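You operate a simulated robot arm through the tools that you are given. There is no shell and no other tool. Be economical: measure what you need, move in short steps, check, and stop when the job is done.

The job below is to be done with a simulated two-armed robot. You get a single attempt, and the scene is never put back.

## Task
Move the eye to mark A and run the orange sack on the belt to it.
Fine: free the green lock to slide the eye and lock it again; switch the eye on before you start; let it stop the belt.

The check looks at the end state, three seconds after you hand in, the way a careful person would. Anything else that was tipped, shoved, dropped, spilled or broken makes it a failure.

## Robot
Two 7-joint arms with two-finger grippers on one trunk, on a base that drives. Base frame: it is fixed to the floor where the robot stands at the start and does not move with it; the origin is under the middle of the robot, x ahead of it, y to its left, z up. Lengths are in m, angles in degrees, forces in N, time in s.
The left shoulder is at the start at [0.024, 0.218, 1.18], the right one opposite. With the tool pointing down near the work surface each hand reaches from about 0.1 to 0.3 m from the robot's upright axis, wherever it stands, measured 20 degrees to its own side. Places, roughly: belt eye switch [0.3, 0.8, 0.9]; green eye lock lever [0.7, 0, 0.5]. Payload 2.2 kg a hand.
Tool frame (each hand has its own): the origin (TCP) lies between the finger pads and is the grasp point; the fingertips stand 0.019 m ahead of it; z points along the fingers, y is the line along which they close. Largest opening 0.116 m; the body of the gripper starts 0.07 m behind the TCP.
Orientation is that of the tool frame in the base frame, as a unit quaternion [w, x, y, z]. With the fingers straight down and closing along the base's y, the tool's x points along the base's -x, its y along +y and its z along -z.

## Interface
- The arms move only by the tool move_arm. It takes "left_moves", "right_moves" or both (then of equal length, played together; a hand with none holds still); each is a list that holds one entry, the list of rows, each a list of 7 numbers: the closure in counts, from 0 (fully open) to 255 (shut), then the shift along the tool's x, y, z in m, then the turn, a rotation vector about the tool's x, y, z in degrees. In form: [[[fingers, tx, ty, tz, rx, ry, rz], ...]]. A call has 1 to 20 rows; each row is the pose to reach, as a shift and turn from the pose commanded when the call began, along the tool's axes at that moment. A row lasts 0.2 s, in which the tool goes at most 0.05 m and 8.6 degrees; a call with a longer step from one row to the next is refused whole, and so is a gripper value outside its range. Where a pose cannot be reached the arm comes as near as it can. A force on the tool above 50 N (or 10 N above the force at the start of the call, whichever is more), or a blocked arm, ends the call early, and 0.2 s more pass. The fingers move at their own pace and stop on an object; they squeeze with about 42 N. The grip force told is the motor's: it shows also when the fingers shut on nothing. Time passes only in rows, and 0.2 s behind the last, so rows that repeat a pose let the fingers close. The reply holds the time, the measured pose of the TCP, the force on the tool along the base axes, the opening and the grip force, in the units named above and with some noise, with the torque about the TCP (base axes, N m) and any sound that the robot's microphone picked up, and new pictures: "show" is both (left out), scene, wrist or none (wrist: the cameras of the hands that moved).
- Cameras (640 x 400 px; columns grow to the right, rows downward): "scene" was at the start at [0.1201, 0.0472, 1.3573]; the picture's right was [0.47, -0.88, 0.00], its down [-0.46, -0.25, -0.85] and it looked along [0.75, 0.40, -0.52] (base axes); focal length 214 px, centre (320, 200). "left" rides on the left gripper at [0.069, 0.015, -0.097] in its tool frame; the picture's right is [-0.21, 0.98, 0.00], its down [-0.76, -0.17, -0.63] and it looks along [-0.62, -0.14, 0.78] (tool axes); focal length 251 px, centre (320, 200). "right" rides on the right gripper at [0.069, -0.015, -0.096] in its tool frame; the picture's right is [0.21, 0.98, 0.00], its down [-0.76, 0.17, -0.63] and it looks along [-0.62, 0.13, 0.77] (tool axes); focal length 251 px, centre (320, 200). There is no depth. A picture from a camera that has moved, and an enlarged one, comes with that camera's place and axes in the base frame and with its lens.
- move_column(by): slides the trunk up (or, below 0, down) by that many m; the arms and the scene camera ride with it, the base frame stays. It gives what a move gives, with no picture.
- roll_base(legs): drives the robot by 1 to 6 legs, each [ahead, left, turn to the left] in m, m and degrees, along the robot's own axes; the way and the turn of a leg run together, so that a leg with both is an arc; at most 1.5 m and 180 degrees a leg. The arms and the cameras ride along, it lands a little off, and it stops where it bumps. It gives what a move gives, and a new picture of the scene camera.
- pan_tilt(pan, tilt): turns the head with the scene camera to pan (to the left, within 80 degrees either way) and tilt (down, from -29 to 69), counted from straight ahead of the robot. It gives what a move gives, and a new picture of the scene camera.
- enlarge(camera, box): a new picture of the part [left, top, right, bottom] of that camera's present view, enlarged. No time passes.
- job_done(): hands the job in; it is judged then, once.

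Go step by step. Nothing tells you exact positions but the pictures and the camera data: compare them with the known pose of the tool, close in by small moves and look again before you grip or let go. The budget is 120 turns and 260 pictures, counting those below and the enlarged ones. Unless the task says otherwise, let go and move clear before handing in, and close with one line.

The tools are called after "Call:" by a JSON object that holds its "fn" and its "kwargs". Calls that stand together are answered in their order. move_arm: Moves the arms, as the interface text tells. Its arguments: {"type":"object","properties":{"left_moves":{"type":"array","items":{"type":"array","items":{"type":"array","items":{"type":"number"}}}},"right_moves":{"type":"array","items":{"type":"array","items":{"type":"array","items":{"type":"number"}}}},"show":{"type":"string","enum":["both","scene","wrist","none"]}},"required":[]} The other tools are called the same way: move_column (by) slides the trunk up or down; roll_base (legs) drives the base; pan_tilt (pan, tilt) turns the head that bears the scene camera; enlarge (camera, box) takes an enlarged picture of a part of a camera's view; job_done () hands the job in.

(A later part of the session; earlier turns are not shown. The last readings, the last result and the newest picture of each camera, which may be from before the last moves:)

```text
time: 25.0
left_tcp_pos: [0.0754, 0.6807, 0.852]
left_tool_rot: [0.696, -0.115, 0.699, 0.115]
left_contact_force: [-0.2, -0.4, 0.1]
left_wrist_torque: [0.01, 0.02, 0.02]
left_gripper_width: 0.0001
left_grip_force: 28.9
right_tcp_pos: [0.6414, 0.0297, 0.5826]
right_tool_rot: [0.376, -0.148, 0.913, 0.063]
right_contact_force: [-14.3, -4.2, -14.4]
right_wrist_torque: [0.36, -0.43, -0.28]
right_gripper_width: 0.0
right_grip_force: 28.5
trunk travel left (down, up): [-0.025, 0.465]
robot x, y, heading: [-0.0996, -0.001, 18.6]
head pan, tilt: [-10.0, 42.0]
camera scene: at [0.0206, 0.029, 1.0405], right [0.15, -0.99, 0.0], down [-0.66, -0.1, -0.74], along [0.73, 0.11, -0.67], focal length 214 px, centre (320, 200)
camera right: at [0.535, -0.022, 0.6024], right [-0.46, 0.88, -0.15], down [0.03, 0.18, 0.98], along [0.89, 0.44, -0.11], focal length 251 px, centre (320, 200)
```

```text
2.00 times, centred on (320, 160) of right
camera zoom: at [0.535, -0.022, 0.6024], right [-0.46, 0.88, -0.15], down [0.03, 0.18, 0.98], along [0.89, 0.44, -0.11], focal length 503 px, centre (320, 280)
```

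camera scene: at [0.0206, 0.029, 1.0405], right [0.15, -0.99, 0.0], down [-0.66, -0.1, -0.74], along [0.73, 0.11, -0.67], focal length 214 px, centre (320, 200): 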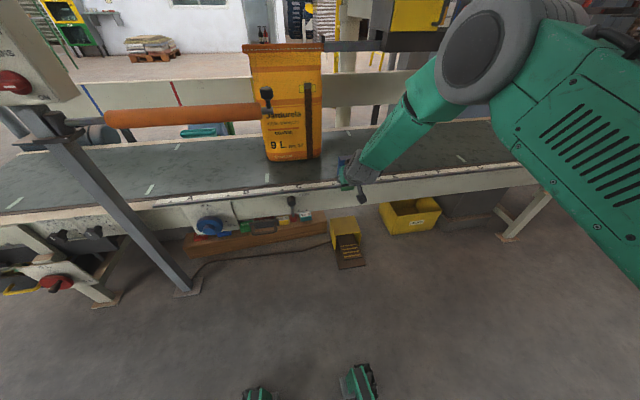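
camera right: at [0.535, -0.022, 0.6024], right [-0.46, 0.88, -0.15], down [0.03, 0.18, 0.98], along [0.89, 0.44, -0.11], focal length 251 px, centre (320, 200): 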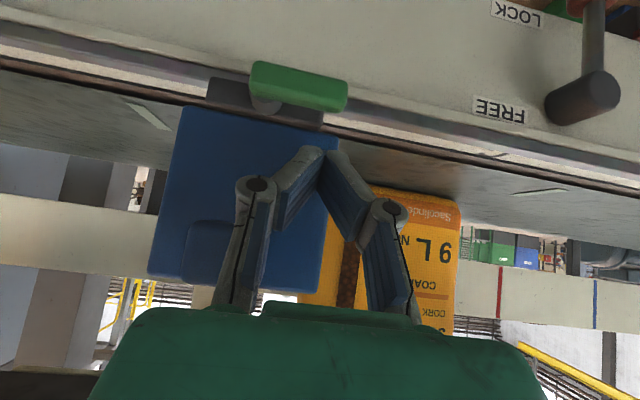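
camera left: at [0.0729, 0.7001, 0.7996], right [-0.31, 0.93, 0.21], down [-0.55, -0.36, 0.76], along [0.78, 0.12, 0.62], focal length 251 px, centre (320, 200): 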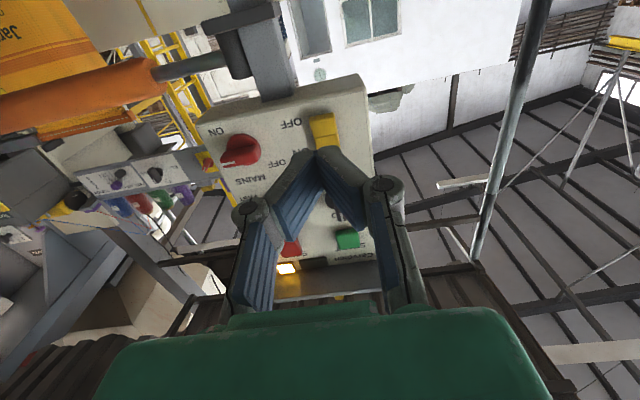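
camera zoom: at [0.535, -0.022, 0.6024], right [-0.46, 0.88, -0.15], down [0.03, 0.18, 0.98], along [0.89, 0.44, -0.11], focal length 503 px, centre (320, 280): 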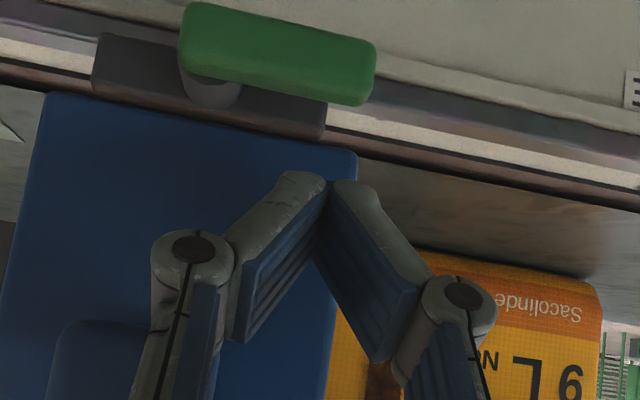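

The hand is touching the eye box or its knob lightly, and the near view puts the lever closer than I thought (u≈0.717, z≈0.537). I'll back off and turn the tool horizontal so it clears the knob.

Call:
{"fn": "move_arm", "kwargs": {"right_moves": [[[255, 0, 0, -0.03, 0, 0, 0], [255, 0, 0, -0.07, 0, 0, 0], [255, 0, 0, -0.07, 0, -8, 0], [255, 0, 0, -0.07, 0, -16, 0], [255, 0, 0, -0.07, 0, -24, 0], [255, 0, 0, -0.07, 0, -32, 0], [255, 0, 0, -0.07, 0, -40, 0], [255, 0, 0, -0.07, 0, -45, 0], [255, 0, 0, -0.07, 0, -45, 0]]]}}

Call:
{"fn": "enlarge", "kwargs": {"camera": "scene", "box": [290, 130, 410, 220]}}

Call:
{"fn": "enlarge", "kwargs": {"camera": "right", "box": [220, 0, 420, 200]}}

```text
time: 25.3
left_tcp_pos: [0.0682, 0.6775, 0.8579]
left_tool_rot: [0.7, -0.114, 0.695, 0.116]
left_contact_force: [-0.6, -0.1, 1.1]
left_wrist_torque: [-0.04, 0.06, 0.02]
left_gripper_width: 0.0
left_grip_force: 28.2
right_tcp_pos: [0.6268, 0.0267, 0.5967]
right_tool_rot: [0.378, -0.149, 0.912, 0.064]
right_contact_force: [-0.8, 1.0, -0.5]
right_wrist_torque: [-0.02, -0.13, -0.08]
right_gripper_width: 0.0002
right_grip_force: 28.2
trunk travel left (down, up): [-0.025, 0.465]
robot x, y, heading: [-0.0999, -0.0002, 18.7]
head pan, tilt: [-10.0, 42.0]
stopped in row 1 (right hand): the force on the tool passed its limit at 62 N (the readings are from after the stop); the commanded pose is now the measured one
camera scene: at [0.0173, 0.0274, 1.0414], right [0.15, -0.99, 0.0], down [-0.66, -0.1, -0.74], along [0.73, 0.11, -0.67], focal length 214 px, centre (320, 200)
camera right: at [0.5205, -0.0258, 0.6153], right [-0.46, 0.88, -0.15], down [0.03, 0.18, 0.98], along [0.89, 0.45, -0.11], focal length 251 px, centre (320, 200)
```

scene: 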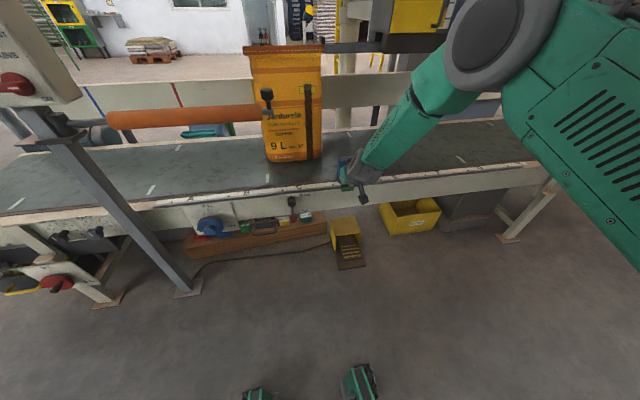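
right: 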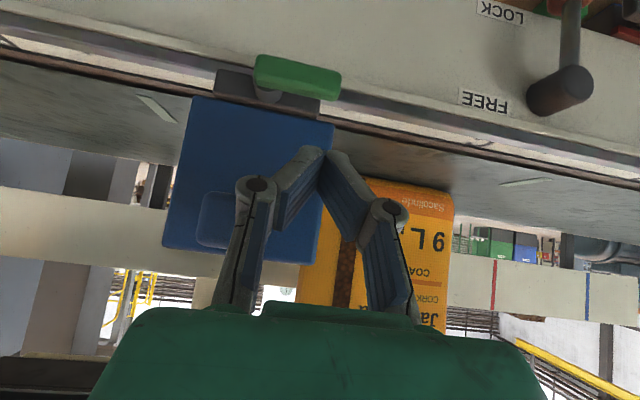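

```text
4.44 times, centred on (350, 175) of scene
camera zoom: at [0.0173, 0.0274, 1.0414], right [0.15, -0.99, 0.0], down [-0.66, -0.1, -0.74], along [0.73, 0.11, -0.67], focal length 953 px, centre (187, 311)
```

zoom: 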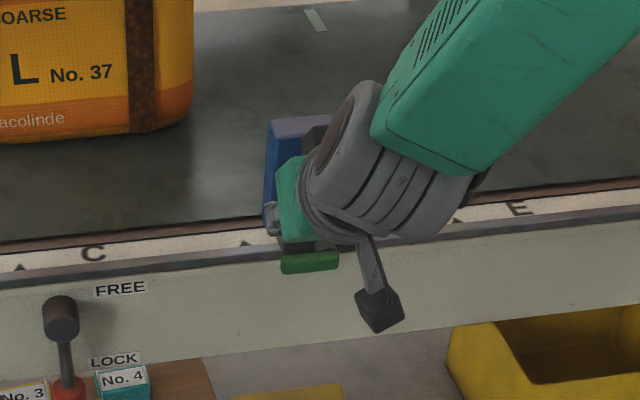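

```text
2.00 times, centred on (320, 100) of right
camera zoom: at [0.5205, -0.0258, 0.6153], right [-0.46, 0.88, -0.15], down [0.03, 0.18, 0.98], along [0.89, 0.45, -0.11], focal length 503 px, centre (320, 400)
```

zoom: 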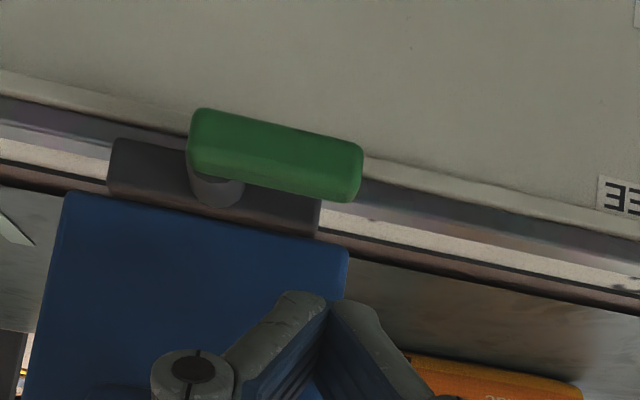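

It came free; the commanded pose is now the measured one. I'll continue backing off in smaller steps and then turn horizontal.

Call:
{"fn": "move_arm", "kwargs": {"right_moves": [[[255, 0, 0, -0.02, 0, 0, 0], [255, 0, 0, -0.06, 0, 0, 0], [255, 0, 0, -0.06, 0, -8, 0], [255, 0, 0, -0.06, 0, -16, 0], [255, 0, 0, -0.06, 0, -24, 0], [255, 0, 0, -0.06, 0, -32, 0], [255, 0, 0, -0.06, 0, -40, 0], [255, 0, 0, -0.06, 0, -45, 0], [255, 0, 0, -0.06, 0, -45, 0]]]}}

Call:
{"fn": "enlarge", "kwargs": {"camera": "scene", "box": [290, 130, 410, 220]}}

```text
time: 27.3
left_tcp_pos: [0.0699, 0.6783, 0.8537]
left_tool_rot: [0.698, -0.114, 0.697, 0.115]
left_contact_force: [0.4, 0.3, 0.4]
left_wrist_torque: [0.0, -0.02, -0.03]
left_gripper_width: 0.0
left_grip_force: 28.5
right_tcp_pos: [0.5886, 0.0145, 0.6364]
right_tool_rot: [0.698, -0.113, 0.698, 0.116]
right_contact_force: [-0.2, 0.4, 0.5]
right_wrist_torque: [0.0, -0.02, -0.02]
right_gripper_width: 0.0
right_grip_force: 28.0
trunk travel left (down, up): [-0.025, 0.465]
robot x, y, heading: [-0.0978, -0.0001, 18.4]
head pan, tilt: [-10.0, 42.0]
camera scene: at [0.0187, 0.029, 1.0409], right [0.15, -0.99, 0.0], down [-0.66, -0.1, -0.74], along [0.73, 0.11, -0.67], focal length 214 px, centre (320, 200)
camera right: at [0.5026, -0.0316, 0.5662], right [-0.31, 0.93, -0.21], down [-0.65, -0.05, 0.76], along [0.69, 0.37, 0.62], focal length 251 px, centre (320, 200)
```

scene: 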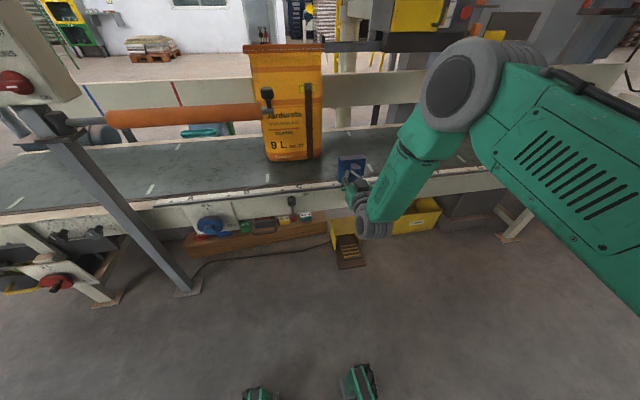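
right: 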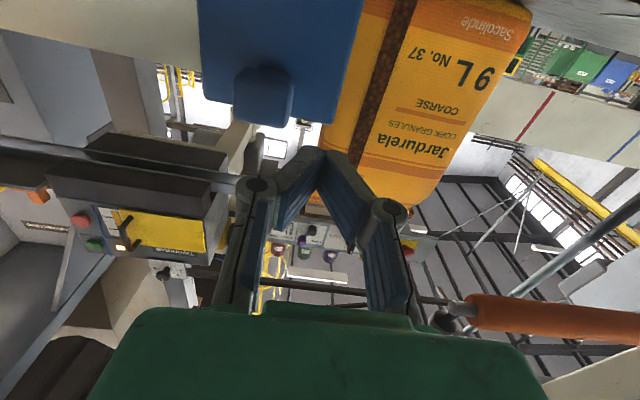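

```text
4.44 times, centred on (350, 175) of scene
camera zoom: at [0.0187, 0.029, 1.0409], right [0.15, -0.99, 0.0], down [-0.66, -0.1, -0.74], along [0.73, 0.11, -0.67], focal length 953 px, centre (187, 311)
```

zoom: 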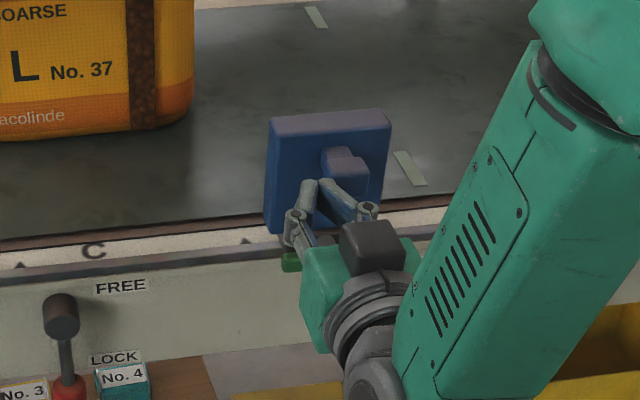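

Call:
{"fn": "move_arm", "kwargs": {"right_moves": [[[255, 0.035, -0.002, 0, 0, 0, 0], [255, 0.069, -0.003, 0, 0, 0, 0], [255, 0.069, -0.003, 0.025, 0, 0, 0], [255, 0.069, -0.003, 0.05, 0, 0, 0], [255, 0.069, -0.003, 0.05, 0, 0, 0]]]}}

Call:
{"fn": "enlarge", "kwargs": {"camera": "scene", "box": [320, 150, 400, 210]}}

```text
time: 28.5
left_tcp_pos: [0.0713, 0.6778, 0.8544]
left_tool_rot: [0.698, -0.114, 0.697, 0.116]
left_contact_force: [-0.6, 0.8, 0.1]
left_wrist_torque: [0.02, -0.01, 0.01]
left_gripper_width: 0.0002
left_grip_force: 27.9
right_tcp_pos: [0.6363, 0.0274, 0.5662]
right_tool_rot: [0.697, -0.113, 0.698, 0.115]
right_contact_force: [-0.7, 0.0, -0.3]
right_wrist_torque: [-0.01, -0.01, -0.01]
right_gripper_width: 0.0
right_grip_force: 28.3
trunk travel left (down, up): [-0.025, 0.465]
robot x, y, heading: [-0.1008, 0.0006, 18.9]
head pan, tilt: [-10.0, 42.0]
camera scene: at [0.0189, 0.029, 1.0409], right [0.15, -0.99, 0.0], down [-0.66, -0.1, -0.74], along [0.73, 0.11, -0.67], focal length 214 px, centre (320, 200)
camera right: at [0.5502, -0.0191, 0.4964], right [-0.31, 0.93, -0.21], down [-0.65, -0.05, 0.76], along [0.69, 0.38, 0.62], focal length 251 px, centre (320, 200)
```

scene: 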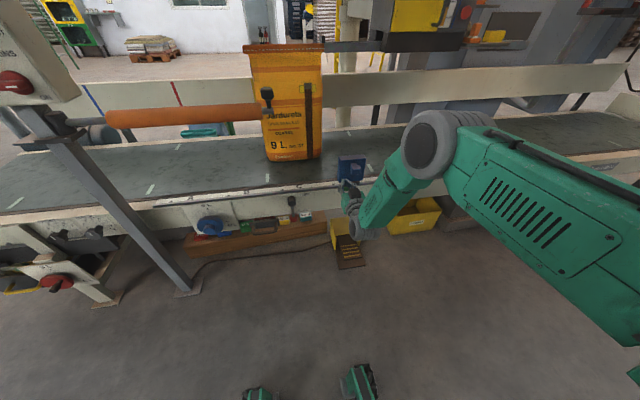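
right: 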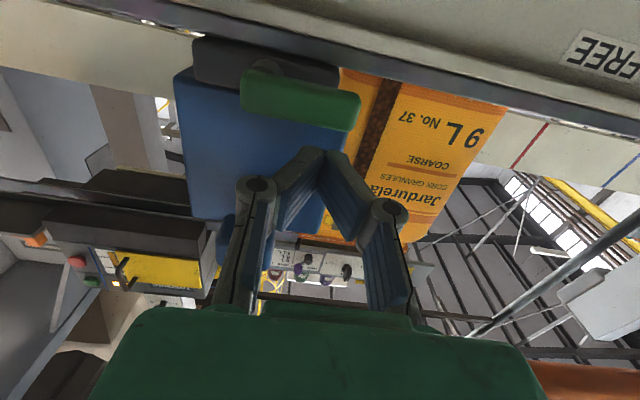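

```text
6.67 times, centred on (360, 180) of scene
camera zoom: at [0.0189, 0.029, 1.0409], right [0.15, -0.99, 0.0], down [-0.66, -0.1, -0.74], along [0.73, 0.11, -0.67], focal length 1430 px, centre (53, 333)
```

zoom: 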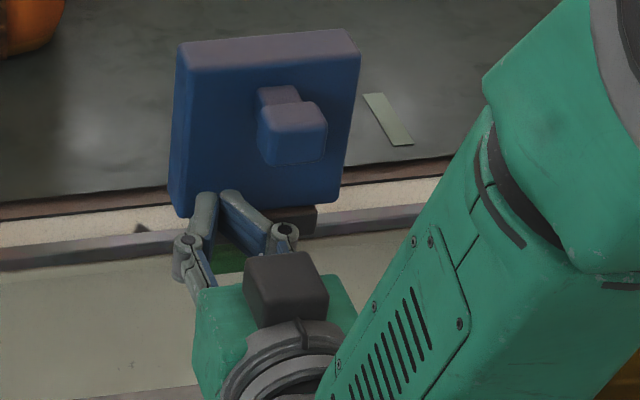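

The finger sits between lever and knob, just above the lever's end. I'll press down along an arc in small steps.

Call:
{"fn": "move_arm", "kwargs": {"right_moves": [[[255, 0.008, 0.001, -0.003, 0, 0, 0], [255, 0.015, 0.004, -0.003, 0, 0, 0], [255, 0.022, 0.006, -0.003, 0, 0, 0], [255, 0.029, 0.006, -0.003, 0, 0, 0]]]}}

Call:
{"fn": "enlarge", "kwargs": {"camera": "right", "box": [180, 0, 440, 200]}}

```text
time: 29.5
left_tcp_pos: [0.068, 0.677, 0.8569]
left_tool_rot: [0.7, -0.114, 0.696, 0.115]
left_contact_force: [-0.5, 0.4, 0.2]
left_wrist_torque: [-0.02, 0.0, -0.03]
left_gripper_width: 0.0
left_grip_force: 28.8
right_tcp_pos: [0.6341, 0.0318, 0.5511]
right_tool_rot: [0.708, -0.112, 0.688, 0.117]
right_contact_force: [-9.7, -10.3, 47.3]
right_wrist_torque: [-0.25, -0.41, -0.29]
right_gripper_width: 0.0061
right_grip_force: 29.2
trunk travel left (down, up): [-0.025, 0.465]
robot x, y, heading: [-0.103, -0.0001, 18.7]
head pan, tilt: [-10.0, 42.0]
camera scene: at [0.0108, 0.0275, 1.0426], right [0.15, -0.99, 0.0], down [-0.66, -0.1, -0.75], along [0.74, 0.11, -0.67], focal length 214 px, centre (320, 200)
camera right: at [0.5485, -0.0135, 0.4785], right [-0.31, 0.93, -0.21], down [-0.67, -0.05, 0.74], along [0.68, 0.37, 0.64], focal length 251 px, centre (320, 200)
```

scene: 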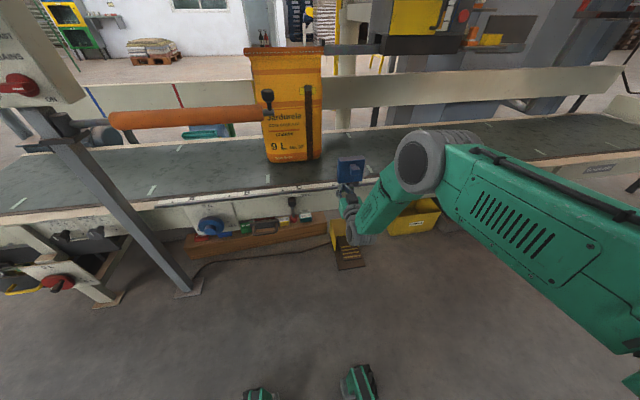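
right: 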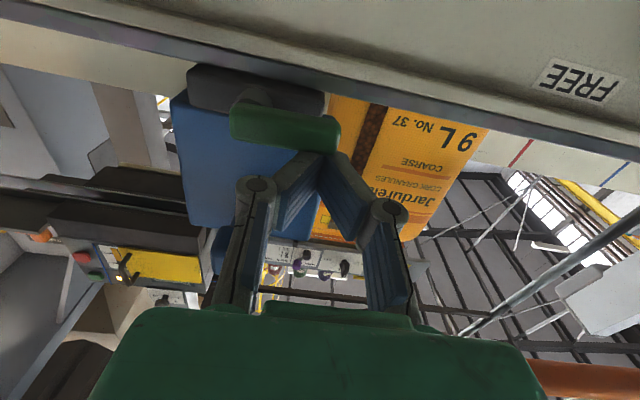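

```text
2.00 times, centred on (310, 100) of right
camera zoom: at [0.5485, -0.0135, 0.4785], right [-0.31, 0.93, -0.21], down [-0.67, -0.05, 0.74], along [0.68, 0.37, 0.64], focal length 503 px, centre (340, 400)
```

zoom: 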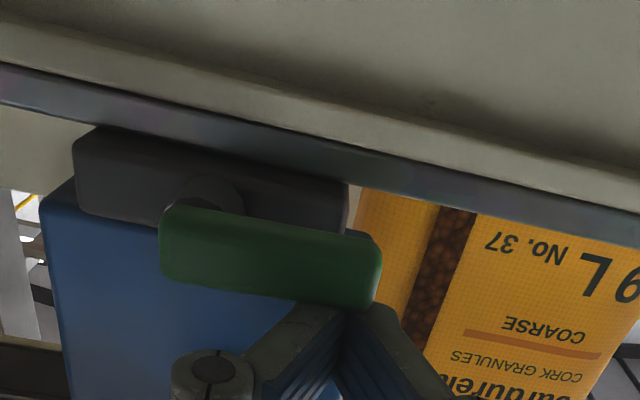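

The lever resists downward pressure (47 N) without turning, so it must go upward. I'll withdraw, go beneath it and lift.

Call:
{"fn": "move_arm", "kwargs": {"right_moves": [[[255, -0.02, 0, 0, 0, 0, 0], [255, -0.02, 0, -0.05, 0, 0, 0], [255, 0.02, 0, -0.05, 0, 0, 0], [255, 0.038, 0, -0.05, 0, 0, 0], [255, 0.038, 0, -0.05, 0, 0, 0]]]}}

Call:
{"fn": "enlarge", "kwargs": {"camera": "right", "box": [180, 0, 440, 200]}}

Call:
{"fn": "enlarge", "kwargs": {"camera": "scene", "box": [320, 150, 400, 210]}}

```text
time: 30.7
left_tcp_pos: [0.0715, 0.6776, 0.8549]
left_tool_rot: [0.698, -0.114, 0.698, 0.114]
left_contact_force: [0.9, 0.3, 0.1]
left_wrist_torque: [-0.04, -0.02, 0.01]
left_gripper_width: 0.0
left_grip_force: 28.2
right_tcp_pos: [0.5844, 0.0138, 0.5012]
right_tool_rot: [0.697, -0.113, 0.699, 0.116]
right_contact_force: [-1.3, -0.8, 0.9]
right_wrist_torque: [0.02, -0.02, -0.02]
right_gripper_width: 0.0001
right_grip_force: 29.0
trunk travel left (down, up): [-0.025, 0.465]
robot x, y, heading: [-0.1009, 0.0001, 19.0]
head pan, tilt: [-10.0, 42.0]
camera scene: at [0.0188, 0.029, 1.0409], right [0.15, -0.99, 0.0], down [-0.66, -0.1, -0.74], along [0.73, 0.11, -0.67], focal length 214 px, centre (320, 200)
camera right: at [0.4979, -0.0317, 0.4312], right [-0.31, 0.93, -0.21], down [-0.65, -0.05, 0.76], along [0.69, 0.38, 0.62], focal length 251 px, centre (320, 200)
```

scene: 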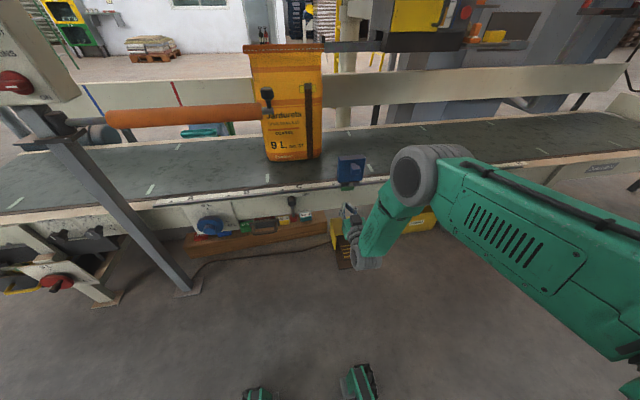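
right: 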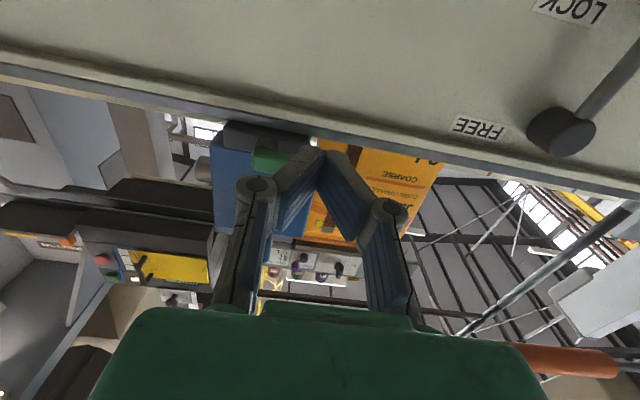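

```text
2.00 times, centred on (310, 100) of right
camera zoom: at [0.4979, -0.0317, 0.4312], right [-0.31, 0.93, -0.21], down [-0.65, -0.05, 0.76], along [0.69, 0.38, 0.62], focal length 503 px, centre (340, 400)
```

zoom: 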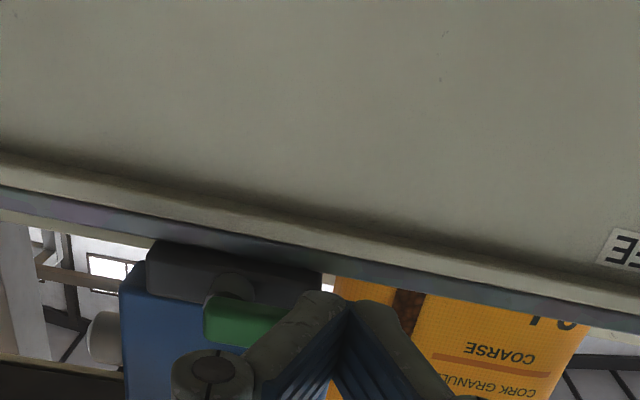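

```text
6.67 times, centred on (360, 180) of scene
camera zoom: at [0.0188, 0.029, 1.0409], right [0.15, -0.99, 0.0], down [-0.66, -0.1, -0.74], along [0.73, 0.11, -0.67], focal length 1430 px, centre (53, 333)
```

zoom: 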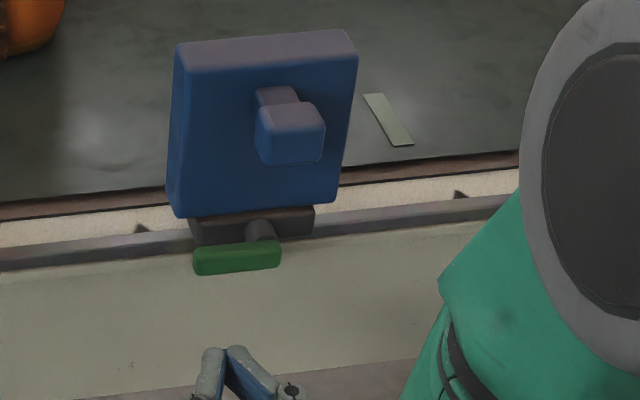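

Call:
{"fn": "move_arm", "kwargs": {"right_moves": [[[255, 0, 0, 0.025, 0, 0, 0], [255, 0, 0, 0.046, 0, 0, 0], [255, -0.01, 0.001, 0.046, 0, 0, 0], [255, -0.018, 0.003, 0.046, 0, 0, 0], [255, -0.026, 0.006, 0.046, 0, 0, 0], [255, -0.033, 0.006, 0.046, 0, 0, 0]]]}}

Call:
{"fn": "enlarge", "kwargs": {"camera": "right", "box": [180, 0, 440, 200]}}

Call:
{"fn": "enlarge", "kwargs": {"camera": "scene", "box": [320, 150, 400, 210]}}

```text
time: 32.1
left_tcp_pos: [0.0719, 0.6788, 0.8553]
left_tool_rot: [0.698, -0.115, 0.698, 0.115]
left_contact_force: [0.0, 0.7, -0.7]
left_wrist_torque: [0.01, -0.02, 0.03]
left_gripper_width: 0.0
left_grip_force: 28.4
right_tcp_pos: [0.627, 0.0383, 0.5345]
right_tool_rot: [0.698, -0.114, 0.698, 0.116]
right_contact_force: [0.1, 0.5, 0.7]
right_wrist_torque: [0.01, 0.03, 0.02]
right_gripper_width: 0.0
right_grip_force: 28.4
trunk travel left (down, up): [-0.025, 0.465]
robot x, y, heading: [-0.0985, -0.0015, 18.8]
head pan, tilt: [-10.0, 42.0]
camera scene: at [0.0188, 0.0291, 1.0409], right [0.15, -0.99, 0.0], down [-0.66, -0.1, -0.74], along [0.73, 0.11, -0.67], focal length 214 px, centre (320, 200)
camera right: at [0.5408, -0.0083, 0.4643], right [-0.31, 0.93, -0.21], down [-0.65, -0.05, 0.76], along [0.69, 0.38, 0.62], focal length 251 px, centre (320, 200)
```

scene: 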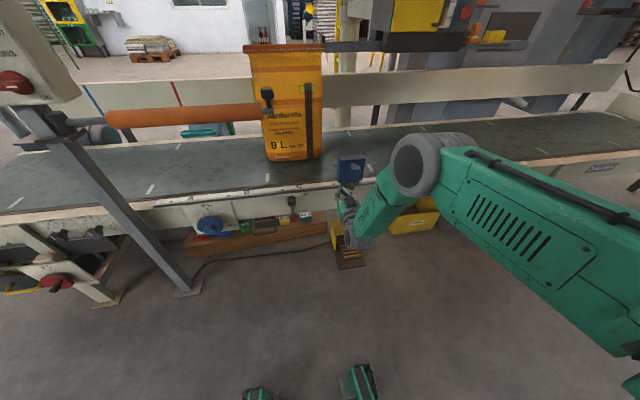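
right: 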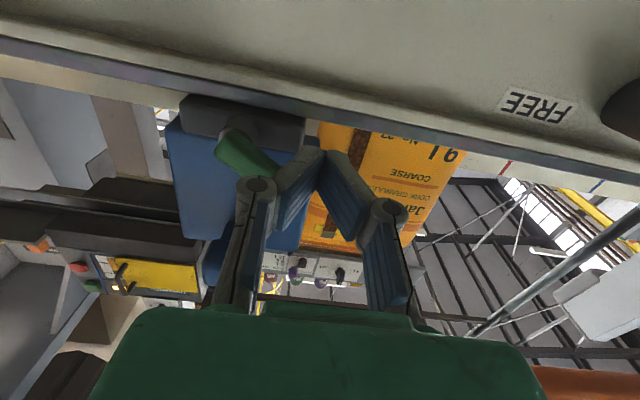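

```text
2.00 times, centred on (310, 100) of right
camera zoom: at [0.5408, -0.0083, 0.4643], right [-0.31, 0.93, -0.21], down [-0.65, -0.05, 0.76], along [0.69, 0.38, 0.62], focal length 503 px, centre (340, 400)
```

zoom: 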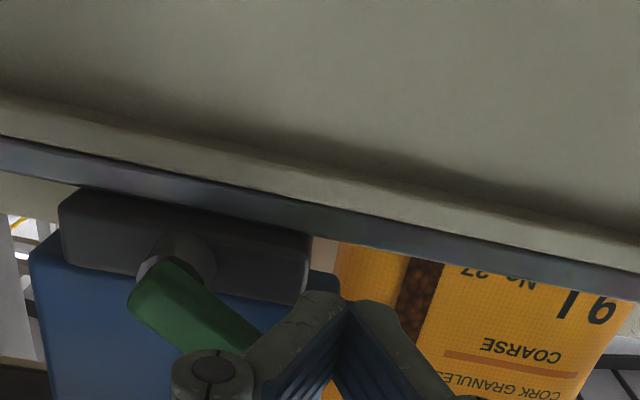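

```text
6.67 times, centred on (360, 180) of scene
camera zoom: at [0.0188, 0.0291, 1.0409], right [0.15, -0.99, 0.0], down [-0.66, -0.1, -0.74], along [0.73, 0.11, -0.67], focal length 1430 px, centre (53, 333)
```

zoom: 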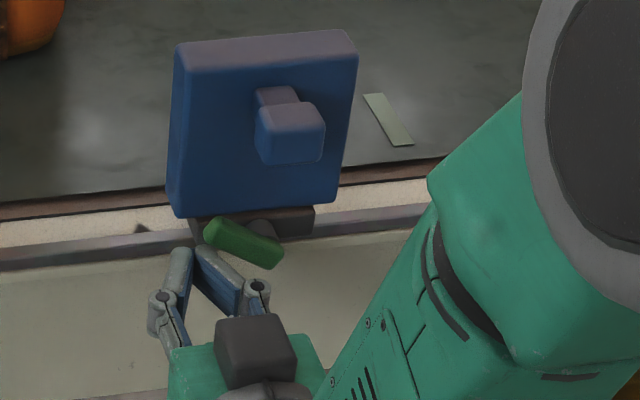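

The lever swings up freely, now about 35°. I'll continue the arc.

Call:
{"fn": "move_arm", "kwargs": {"right_moves": [[[255, -0.01, -0.001, 0, 0, 0, 0], [255, -0.02, -0.005, 0, 0, 0, 0], [255, -0.028, -0.011, 0, 0, 0, 0], [255, -0.033, -0.017, 0, 0, 0, 0]]]}}

Call:
{"fn": "enlarge", "kwargs": {"camera": "scene", "box": [320, 150, 400, 210]}}

Call:
{"fn": "enlarge", "kwargs": {"camera": "right", "box": [180, 0, 440, 200]}}

```text
time: 33.1
left_tcp_pos: [0.071, 0.6784, 0.8539]
left_tool_rot: [0.698, -0.115, 0.697, 0.115]
left_contact_force: [0.1, 0.0, -0.2]
left_wrist_torque: [0.0, 0.0, 0.01]
left_gripper_width: 0.0
left_grip_force: 28.7
right_tcp_pos: [0.6327, 0.0203, 0.566]
right_tool_rot: [0.697, -0.113, 0.698, 0.117]
right_contact_force: [-0.2, 0.2, 0.0]
right_wrist_torque: [0.01, 0.01, 0.04]
right_gripper_width: 0.0
right_grip_force: 28.9
trunk travel left (down, up): [-0.025, 0.465]
robot x, y, heading: [-0.1013, -0.0014, 18.7]
head pan, tilt: [-10.0, 42.0]
camera scene: at [0.0188, 0.029, 1.0409], right [0.15, -0.99, 0.0], down [-0.66, -0.1, -0.74], along [0.73, 0.11, -0.67], focal length 214 px, centre (320, 200)
camera right: at [0.5465, -0.0256, 0.4971], right [-0.31, 0.93, -0.21], down [-0.65, -0.05, 0.76], along [0.69, 0.38, 0.62], focal length 251 px, centre (320, 200)
```

scene: 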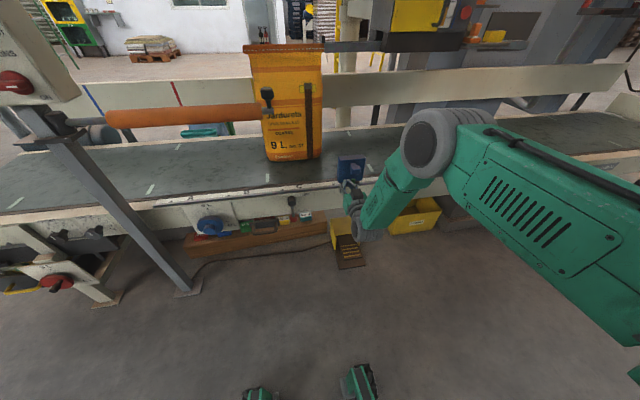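
right: 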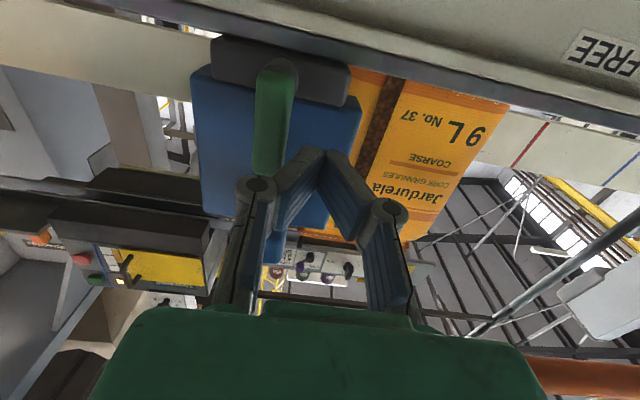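

```text
6.67 times, centred on (360, 180) of scene
camera zoom: at [0.0188, 0.029, 1.0409], right [0.15, -0.99, 0.0], down [-0.66, -0.1, -0.74], along [0.73, 0.11, -0.67], focal length 1430 px, centre (53, 333)
```

zoom: 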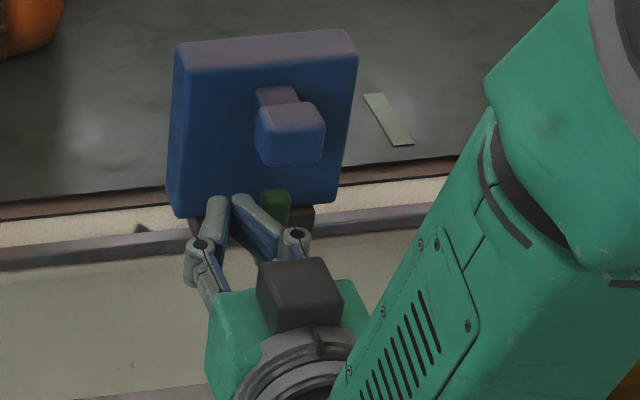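

```text
2.00 times, centred on (310, 100) of right
camera zoom: at [0.5465, -0.0256, 0.4971], right [-0.31, 0.93, -0.21], down [-0.65, -0.05, 0.76], along [0.69, 0.38, 0.62], focal length 503 px, centre (340, 400)
```

zoom: 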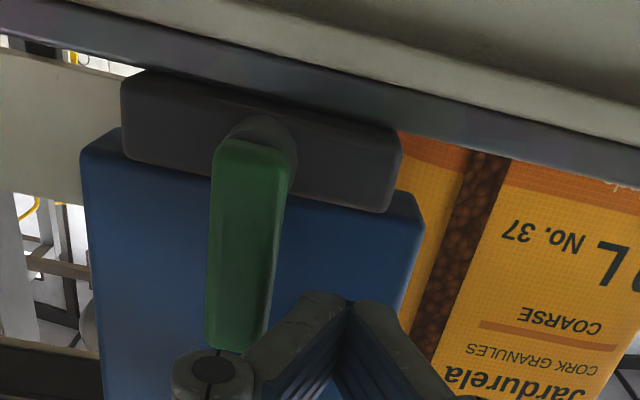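

The lever is upright. I'll nudge it to its stop, then withdraw, open and line up with the knob on the eye box (about (0.653, −0.003, 0.617)).

Call:
{"fn": "move_arm", "kwargs": {"right_moves": [[[255, -0.003, -0.005, 0, 0, 0, 0], [255, -0.003, -0.011, 0, 0, 0, 0], [255, -0.003, -0.005, 0, 0, 0, 0], [255, -0.003, -0.005, -0.04, 0, 0, 0], [0, -0.02, -0.015, -0.08, 0, 0, 0], [0, -0.051, -0.026, -0.1, 0, 0, 0], [0, -0.051, -0.026, -0.1, 0, 0, 0]]]}}

Call:
{"fn": "enlarge", "kwargs": {"camera": "scene", "box": [300, 140, 400, 210]}}

```text
time: 34.7
left_tcp_pos: [0.0709, 0.6783, 0.8544]
left_tool_rot: [0.698, -0.115, 0.698, 0.115]
left_contact_force: [1.4, -0.1, -0.6]
left_wrist_torque: [0.0, -0.02, 0.01]
left_gripper_width: 0.0
left_grip_force: 28.7
right_tcp_pos: [0.5459, -0.0374, 0.6172]
right_tool_rot: [0.697, -0.115, 0.698, 0.116]
right_contact_force: [-0.2, -0.2, 0.4]
right_wrist_torque: [0.01, -0.01, -0.01]
right_gripper_width: 0.1159
right_grip_force: 0.1
trunk travel left (down, up): [-0.025, 0.465]
robot x, y, heading: [-0.1022, -0.0001, 18.5]
head pan, tilt: [-10.0, 42.0]
camera scene: at [0.0187, 0.0288, 1.0408], right [0.15, -0.99, 0.0], down [-0.66, -0.1, -0.74], along [0.73, 0.11, -0.67], focal length 214 px, centre (320, 200)
camera right: at [0.4599, -0.0841, 0.5483], right [-0.31, 0.93, -0.21], down [-0.65, -0.05, 0.76], along [0.69, 0.38, 0.62], focal length 251 px, centre (320, 200)
```

scene: 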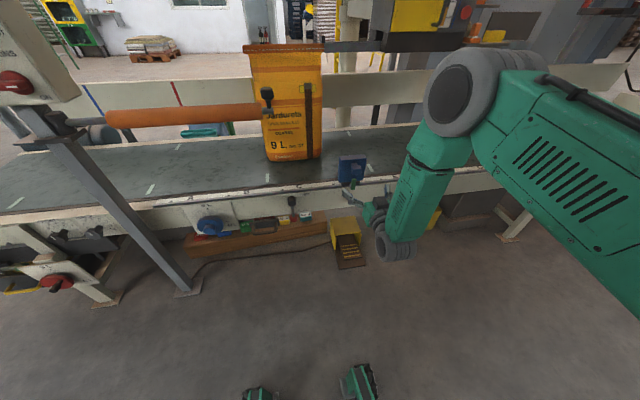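
right: 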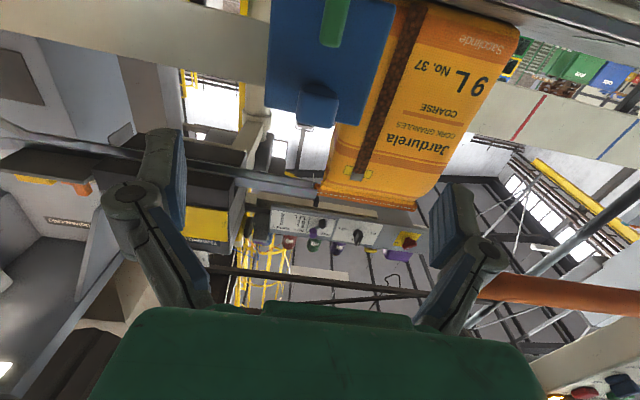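

```text
5.71 times, centred on (350, 175) of scene
camera zoom: at [0.0187, 0.0288, 1.0408], right [0.15, -0.99, 0.0], down [-0.66, -0.1, -0.74], along [0.73, 0.11, -0.67], focal length 1226 px, centre (149, 343)
```

zoom: 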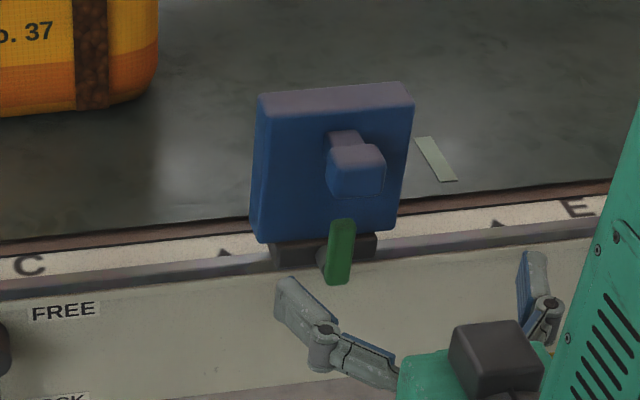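

The lever is upright at its stop. I'll advance with open fingers around the knob and close.

Call:
{"fn": "move_arm", "kwargs": {"right_moves": [[[0, 0, -0.003, 0.04, 0, 0, 0], [0, 0, -0.003, 0.08, 0, 0, 0], [0, 0, -0.003, 0.106, 0, 0, 0], [255, 0, -0.003, 0.106, 0, 0, 0], [255, 0, -0.003, 0.106, 0, 0, 0], [255, 0, -0.003, 0.106, 0, 0, 0]]]}}

Call:
{"fn": "enlarge", "kwargs": {"camera": "scene", "box": [300, 140, 400, 210]}}

```text
time: 36.1
left_tcp_pos: [0.0713, 0.6787, 0.8546]
left_tool_rot: [0.698, -0.114, 0.697, 0.116]
left_contact_force: [-1.1, -0.6, 0.2]
left_wrist_torque: [0.01, 0.0, -0.01]
left_gripper_width: 0.0001
left_grip_force: 29.0
right_tcp_pos: [0.6475, -0.005, 0.6164]
right_tool_rot: [0.697, -0.113, 0.698, 0.116]
right_contact_force: [2.7, 0.8, -0.4]
right_wrist_torque: [-0.57, 0.56, -0.06]
right_gripper_width: 0.0326
right_grip_force: 44.8
trunk travel left (down, up): [-0.025, 0.465]
robot x, y, heading: [-0.0985, 0.0006, 19.1]
head pan, tilt: [-10.0, 42.0]
camera scene: at [0.0193, 0.029, 1.0408], right [0.15, -0.99, 0.0], down [-0.66, -0.1, -0.74], along [0.73, 0.11, -0.67], focal length 214 px, centre (320, 200)
camera right: at [0.5609, -0.0513, 0.5477], right [-0.31, 0.93, -0.21], down [-0.65, -0.05, 0.76], along [0.69, 0.38, 0.62], focal length 251 px, centre (320, 200)
```

scene: 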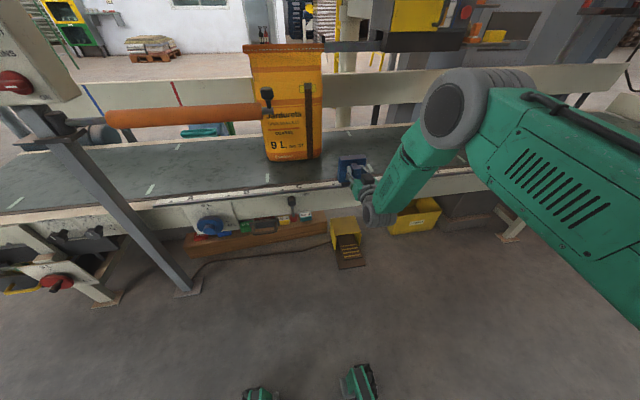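
right: 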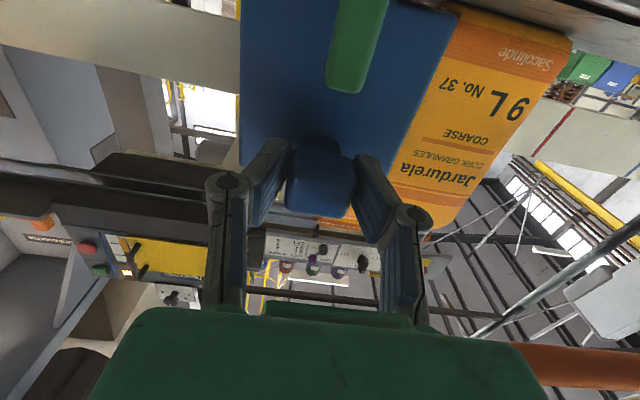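

```text
5.71 times, centred on (350, 175) of scene
camera zoom: at [0.0193, 0.029, 1.0408], right [0.15, -0.99, 0.0], down [-0.66, -0.1, -0.74], along [0.73, 0.11, -0.67], focal length 1226 px, centre (149, 343)
```

zoom: 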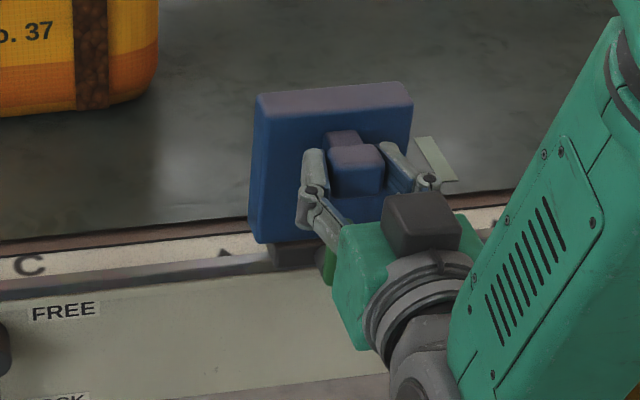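

The knob is gripped. I'll slide the eye left.

Call:
{"fn": "move_arm", "kwargs": {"right_moves": [[[255, 0, 0.02, 0, 0, 0, 0], [255, 0, 0.05, 0, 0, 0, 0], [255, 0, 0.08, 0, 0, 0, 0], [255, 0, 0.11, 0, 0, 0, 0], [255, 0, 0.14, 0, 0, 0, 0], [255, 0, 0.17, 0, 0, 0, 0], [255, 0, 0.2, 0, 0, 0, 0], [255, 0, 0.23, 0, 0, 0, 0], [255, 0, 0.26, 0, 0, 0, 0], [255, 0, 0.26, 0, 0, 0, 0]]]}}

```text
time: 38.3
left_tcp_pos: [0.0717, 0.6781, 0.8534]
left_tool_rot: [0.698, -0.115, 0.698, 0.116]
left_contact_force: [0.2, -0.7, -0.7]
left_wrist_torque: [0.03, 0.01, 0.0]
left_gripper_width: 0.0001
left_grip_force: 28.5
right_tcp_pos: [0.5646, 0.2418, 0.6164]
right_tool_rot: [0.696, -0.115, 0.699, 0.117]
right_contact_force: [-2.0, -0.2, -6.4]
right_wrist_torque: [-0.56, 0.62, -0.47]
right_gripper_width: 0.0329
right_grip_force: 44.8
trunk travel left (down, up): [-0.025, 0.465]
robot x, y, heading: [-0.099, -0.0035, 18.6]
head pan, tilt: [-10.0, 42.0]
camera scene: at [0.0192, 0.0307, 1.0407], right [0.15, -0.99, 0.0], down [-0.66, -0.1, -0.74], along [0.73, 0.11, -0.67], focal length 214 px, centre (320, 200)
camera right: at [0.4773, 0.1964, 0.548], right [-0.32, 0.93, -0.21], down [-0.65, -0.05, 0.76], along [0.69, 0.38, 0.62], focal length 251 px, centre (320, 200)
```

scene: 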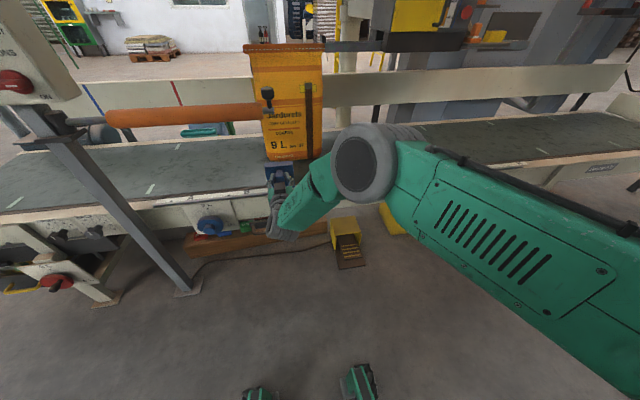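
right: 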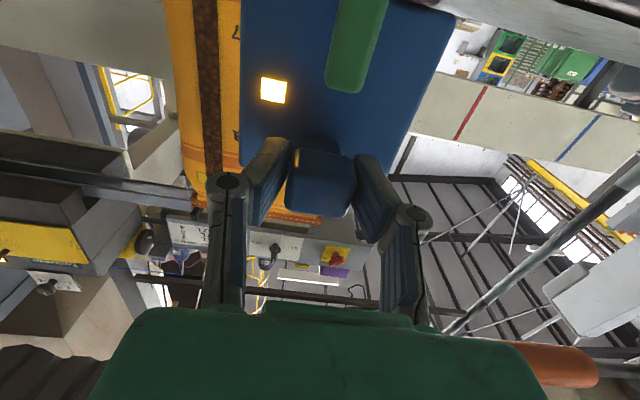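

The eye slides easily, and its lamp now shows the beam blocked by the sack. I'll slide a bit more, then let go and back off so I can shift the base left.

Call:
{"fn": "move_arm", "kwargs": {"right_moves": [[[255, 0, 0.03, 0, 0, 0, 0], [255, 0, 0.06, 0, 0, 0, 0], [255, 0, 0.08, 0, 0, 0, 0], [100, 0, 0.08, 0, 0, 0, 0], [100, 0, 0.08, 0, 0, 0, 0], [100, 0, 0.08, -0.04, 0, 0, 0], [100, 0, 0.08, -0.08, 0, 0, 0], [100, 0, 0.08, -0.12, 0, 0, 0]]]}}

Call:
{"fn": "enlarge", "kwargs": {"camera": "scene", "box": [140, 150, 300, 250]}}

```text
time: 40.1
left_tcp_pos: [0.0714, 0.6794, 0.8546]
left_tool_rot: [0.698, -0.113, 0.698, 0.114]
left_contact_force: [0.1, 0.3, 0.0]
left_wrist_torque: [-0.02, -0.01, -0.03]
left_gripper_width: 0.0
left_grip_force: 28.2
right_tcp_pos: [0.4256, 0.2772, 0.6159]
right_tool_rot: [0.698, -0.113, 0.698, 0.115]
right_contact_force: [0.0, 0.4, 0.8]
right_wrist_torque: [-0.03, 0.02, 0.04]
right_gripper_width: 0.0705
right_grip_force: 0.1
trunk travel left (down, up): [-0.025, 0.465]
robot x, y, heading: [-0.0973, -0.0012, 18.6]
head pan, tilt: [-10.0, 42.0]
camera scene: at [0.0178, 0.0305, 1.041], right [0.15, -0.99, 0.0], down [-0.66, -0.1, -0.74], along [0.73, 0.11, -0.67], focal length 214 px, centre (320, 200)
camera right: at [0.3386, 0.232, 0.546], right [-0.31, 0.93, -0.21], down [-0.65, -0.05, 0.76], along [0.69, 0.37, 0.62], focal length 251 px, centre (320, 200)
```

scene: 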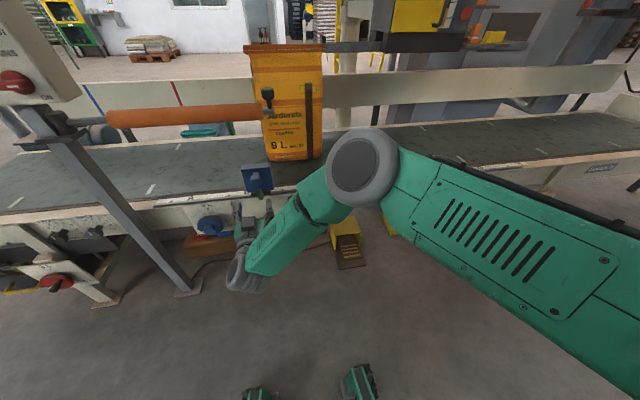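
right: 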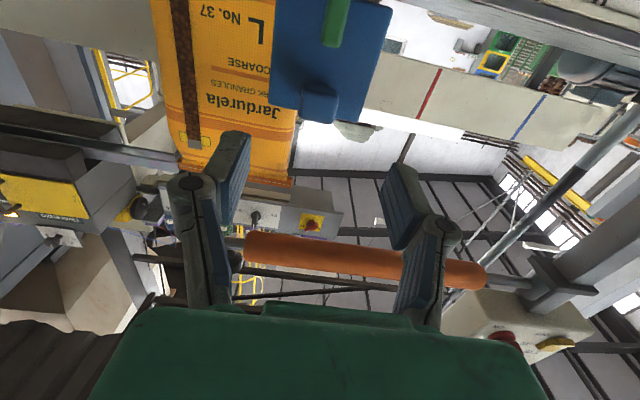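

```text
4.00 times, centred on (220, 200) of scene
camera zoom: at [0.0178, 0.0305, 1.041], right [0.15, -0.99, 0.0], down [-0.66, -0.1, -0.74], along [0.73, 0.11, -0.67], focal length 858 px, centre (720, 200)
```

zoom: 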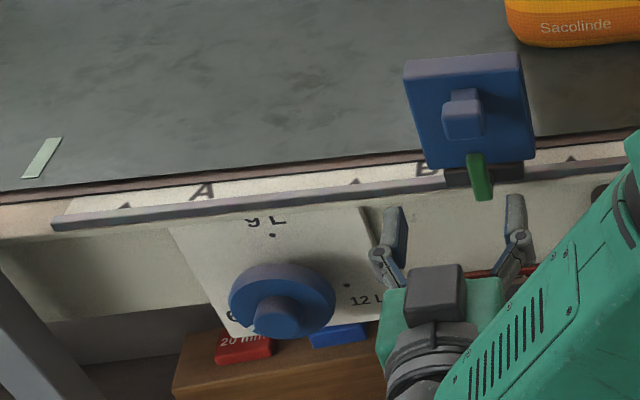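

Carriage is about 0.29 m from A's triangle. I'll bring the right hand back to the right, then roll the base left 0.35 m.

Call:
{"fn": "move_arm", "kwargs": {"right_moves": [[[100, 0, -0.02, -0.03, 0, 0, 0], [100, 0, -0.065, -0.05, 0, 0, 0], [100, 0, -0.11, -0.05, 0, 0, 0], [100, 0, -0.155, -0.05, 0, 0, 0], [100, 0, -0.2, -0.05, 0, 0, 0], [100, 0, -0.245, -0.05, 0, 0, 0], [100, 0, -0.29, -0.05, 0, 0, 0], [100, 0, -0.335, -0.05, 0, 0, 0]]], "show": "none"}}

Call:
{"fn": "roll_base", "kwargs": {"legs": [[0, 0.35, 0]]}}

Call:
{"fn": "enlarge", "kwargs": {"camera": "scene", "box": [220, 130, 460, 280]}}

```text
time: 41.9
left_tcp_pos: [0.0724, 0.6777, 0.8552]
left_tool_rot: [0.698, -0.114, 0.697, 0.117]
left_contact_force: [0.3, -0.2, 0.3]
left_wrist_torque: [0.0, 0.0, 0.02]
left_gripper_width: 0.0
left_grip_force: 28.4
right_tcp_pos: [0.4845, -0.0571, 0.6157]
right_tool_rot: [0.697, -0.114, 0.698, 0.117]
right_contact_force: [-0.8, 0.1, 0.7]
right_wrist_torque: [-0.01, 0.07, 0.02]
right_gripper_width: 0.0705
right_grip_force: 0.0
trunk travel left (down, up): [-0.025, 0.465]
robot x, y, heading: [-0.0997, 0.0037, 18.6]
head pan, tilt: [-10.0, 42.0]
```

```text
time: 44.1
left_tcp_pos: [-0.0442, 1.0062, 0.8555]
left_tool_rot: [0.698, -0.116, 0.697, 0.118]
left_contact_force: [1.0, -0.4, -0.5]
left_wrist_torque: [0.01, -0.01, -0.04]
left_gripper_width: 0.0
left_grip_force: 28.9
right_tcp_pos: [0.3732, 0.2758, 0.6152]
right_tool_rot: [0.697, -0.116, 0.698, 0.12]
right_contact_force: [0.3, 0.3, -0.5]
right_wrist_torque: [-0.02, -0.01, 0.03]
right_gripper_width: 0.0707
right_grip_force: 0.0
trunk travel left (down, up): [-0.025, 0.465]
robot x, y, heading: [-0.2109, 0.3261, 19.2]
head pan, tilt: [-10.0, 42.0]
camera scene: at [-0.0927, 0.3545, 1.0409], right [0.16, -0.99, 0.0], down [-0.66, -0.11, -0.74], along [0.73, 0.12, -0.67], focal length 214 px, centre (320, 200)
```

scene: 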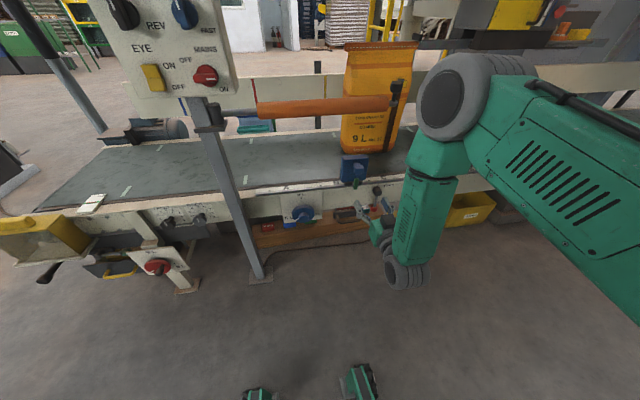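

```text
2.67 times, centred on (340, 205) of scene
camera zoom: at [-0.0927, 0.3545, 1.0409], right [0.16, -0.99, 0.0], down [-0.66, -0.11, -0.74], along [0.73, 0.12, -0.67], focal length 572 px, centre (267, 187)
```

zoom: 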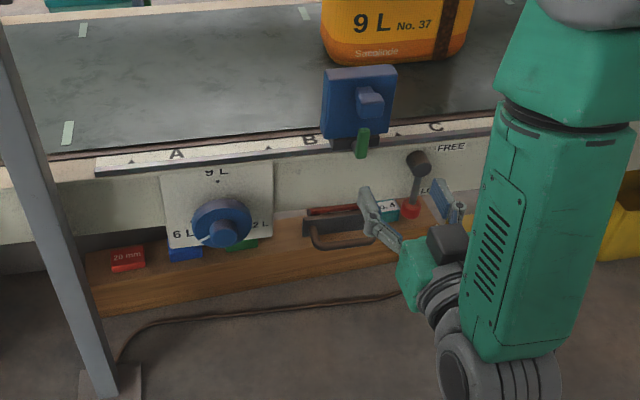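

I'll regrip the knob (about 0.17 m ahead, 0.015 m right).

Call:
{"fn": "move_arm", "kwargs": {"right_moves": [[[60, 0, -0.008, 0.045, 0.6, 0, 0], [60, 0, -0.015, 0.09, 0.6, 0, 0], [60, 0, -0.015, 0.13, 0.6, 0, 0], [60, 0, -0.015, 0.13, 0.6, 0, 0]]]}}

```text
time: 45.1
left_tcp_pos: [-0.0466, 1.0067, 0.8541]
left_tool_rot: [0.699, -0.118, 0.696, 0.118]
left_contact_force: [-0.3, -0.4, 0.8]
left_wrist_torque: [0.01, 0.01, -0.01]
left_gripper_width: 0.0
left_grip_force: 28.3
right_tcp_pos: [0.4988, 0.3031, 0.6178]
right_tool_rot: [0.698, -0.113, 0.697, 0.115]
right_contact_force: [-0.3, -0.5, -0.1]
right_wrist_torque: [-0.03, 0.0, -0.04]
right_gripper_width: 0.0886
right_grip_force: 0.1
trunk travel left (down, up): [-0.025, 0.465]
robot x, y, heading: [-0.2135, 0.3286, 19.3]
head pan, tilt: [-10.0, 42.0]
camera scene: at [-0.0935, 0.3576, 1.0409], right [0.16, -0.99, 0.0], down [-0.66, -0.11, -0.74], along [0.73, 0.11, -0.67], focal length 214 px, centre (320, 200)
camera right: at [0.4119, 0.2582, 0.5487], right [-0.31, 0.93, -0.21], down [-0.65, -0.05, 0.76], along [0.69, 0.37, 0.62], focal length 251 px, centre (320, 200)
```

scene: 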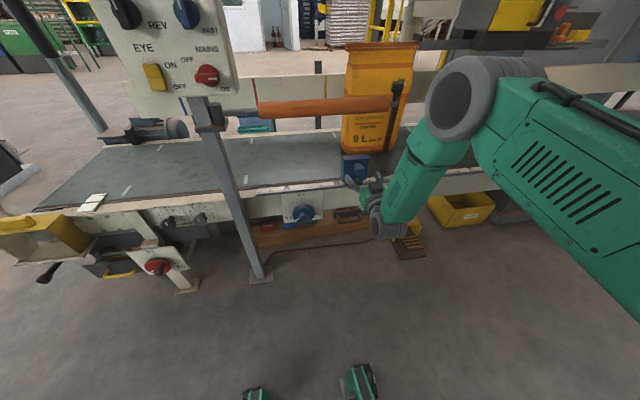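
right: 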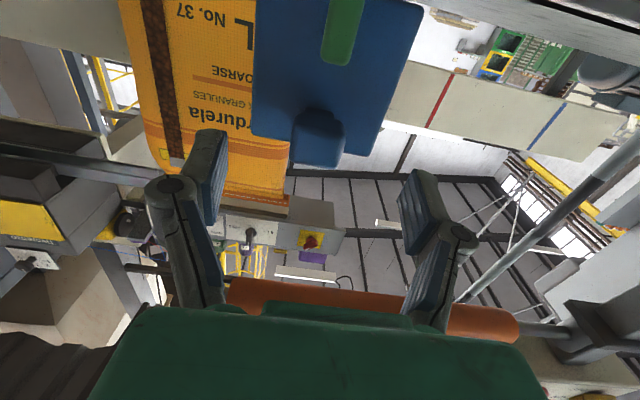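

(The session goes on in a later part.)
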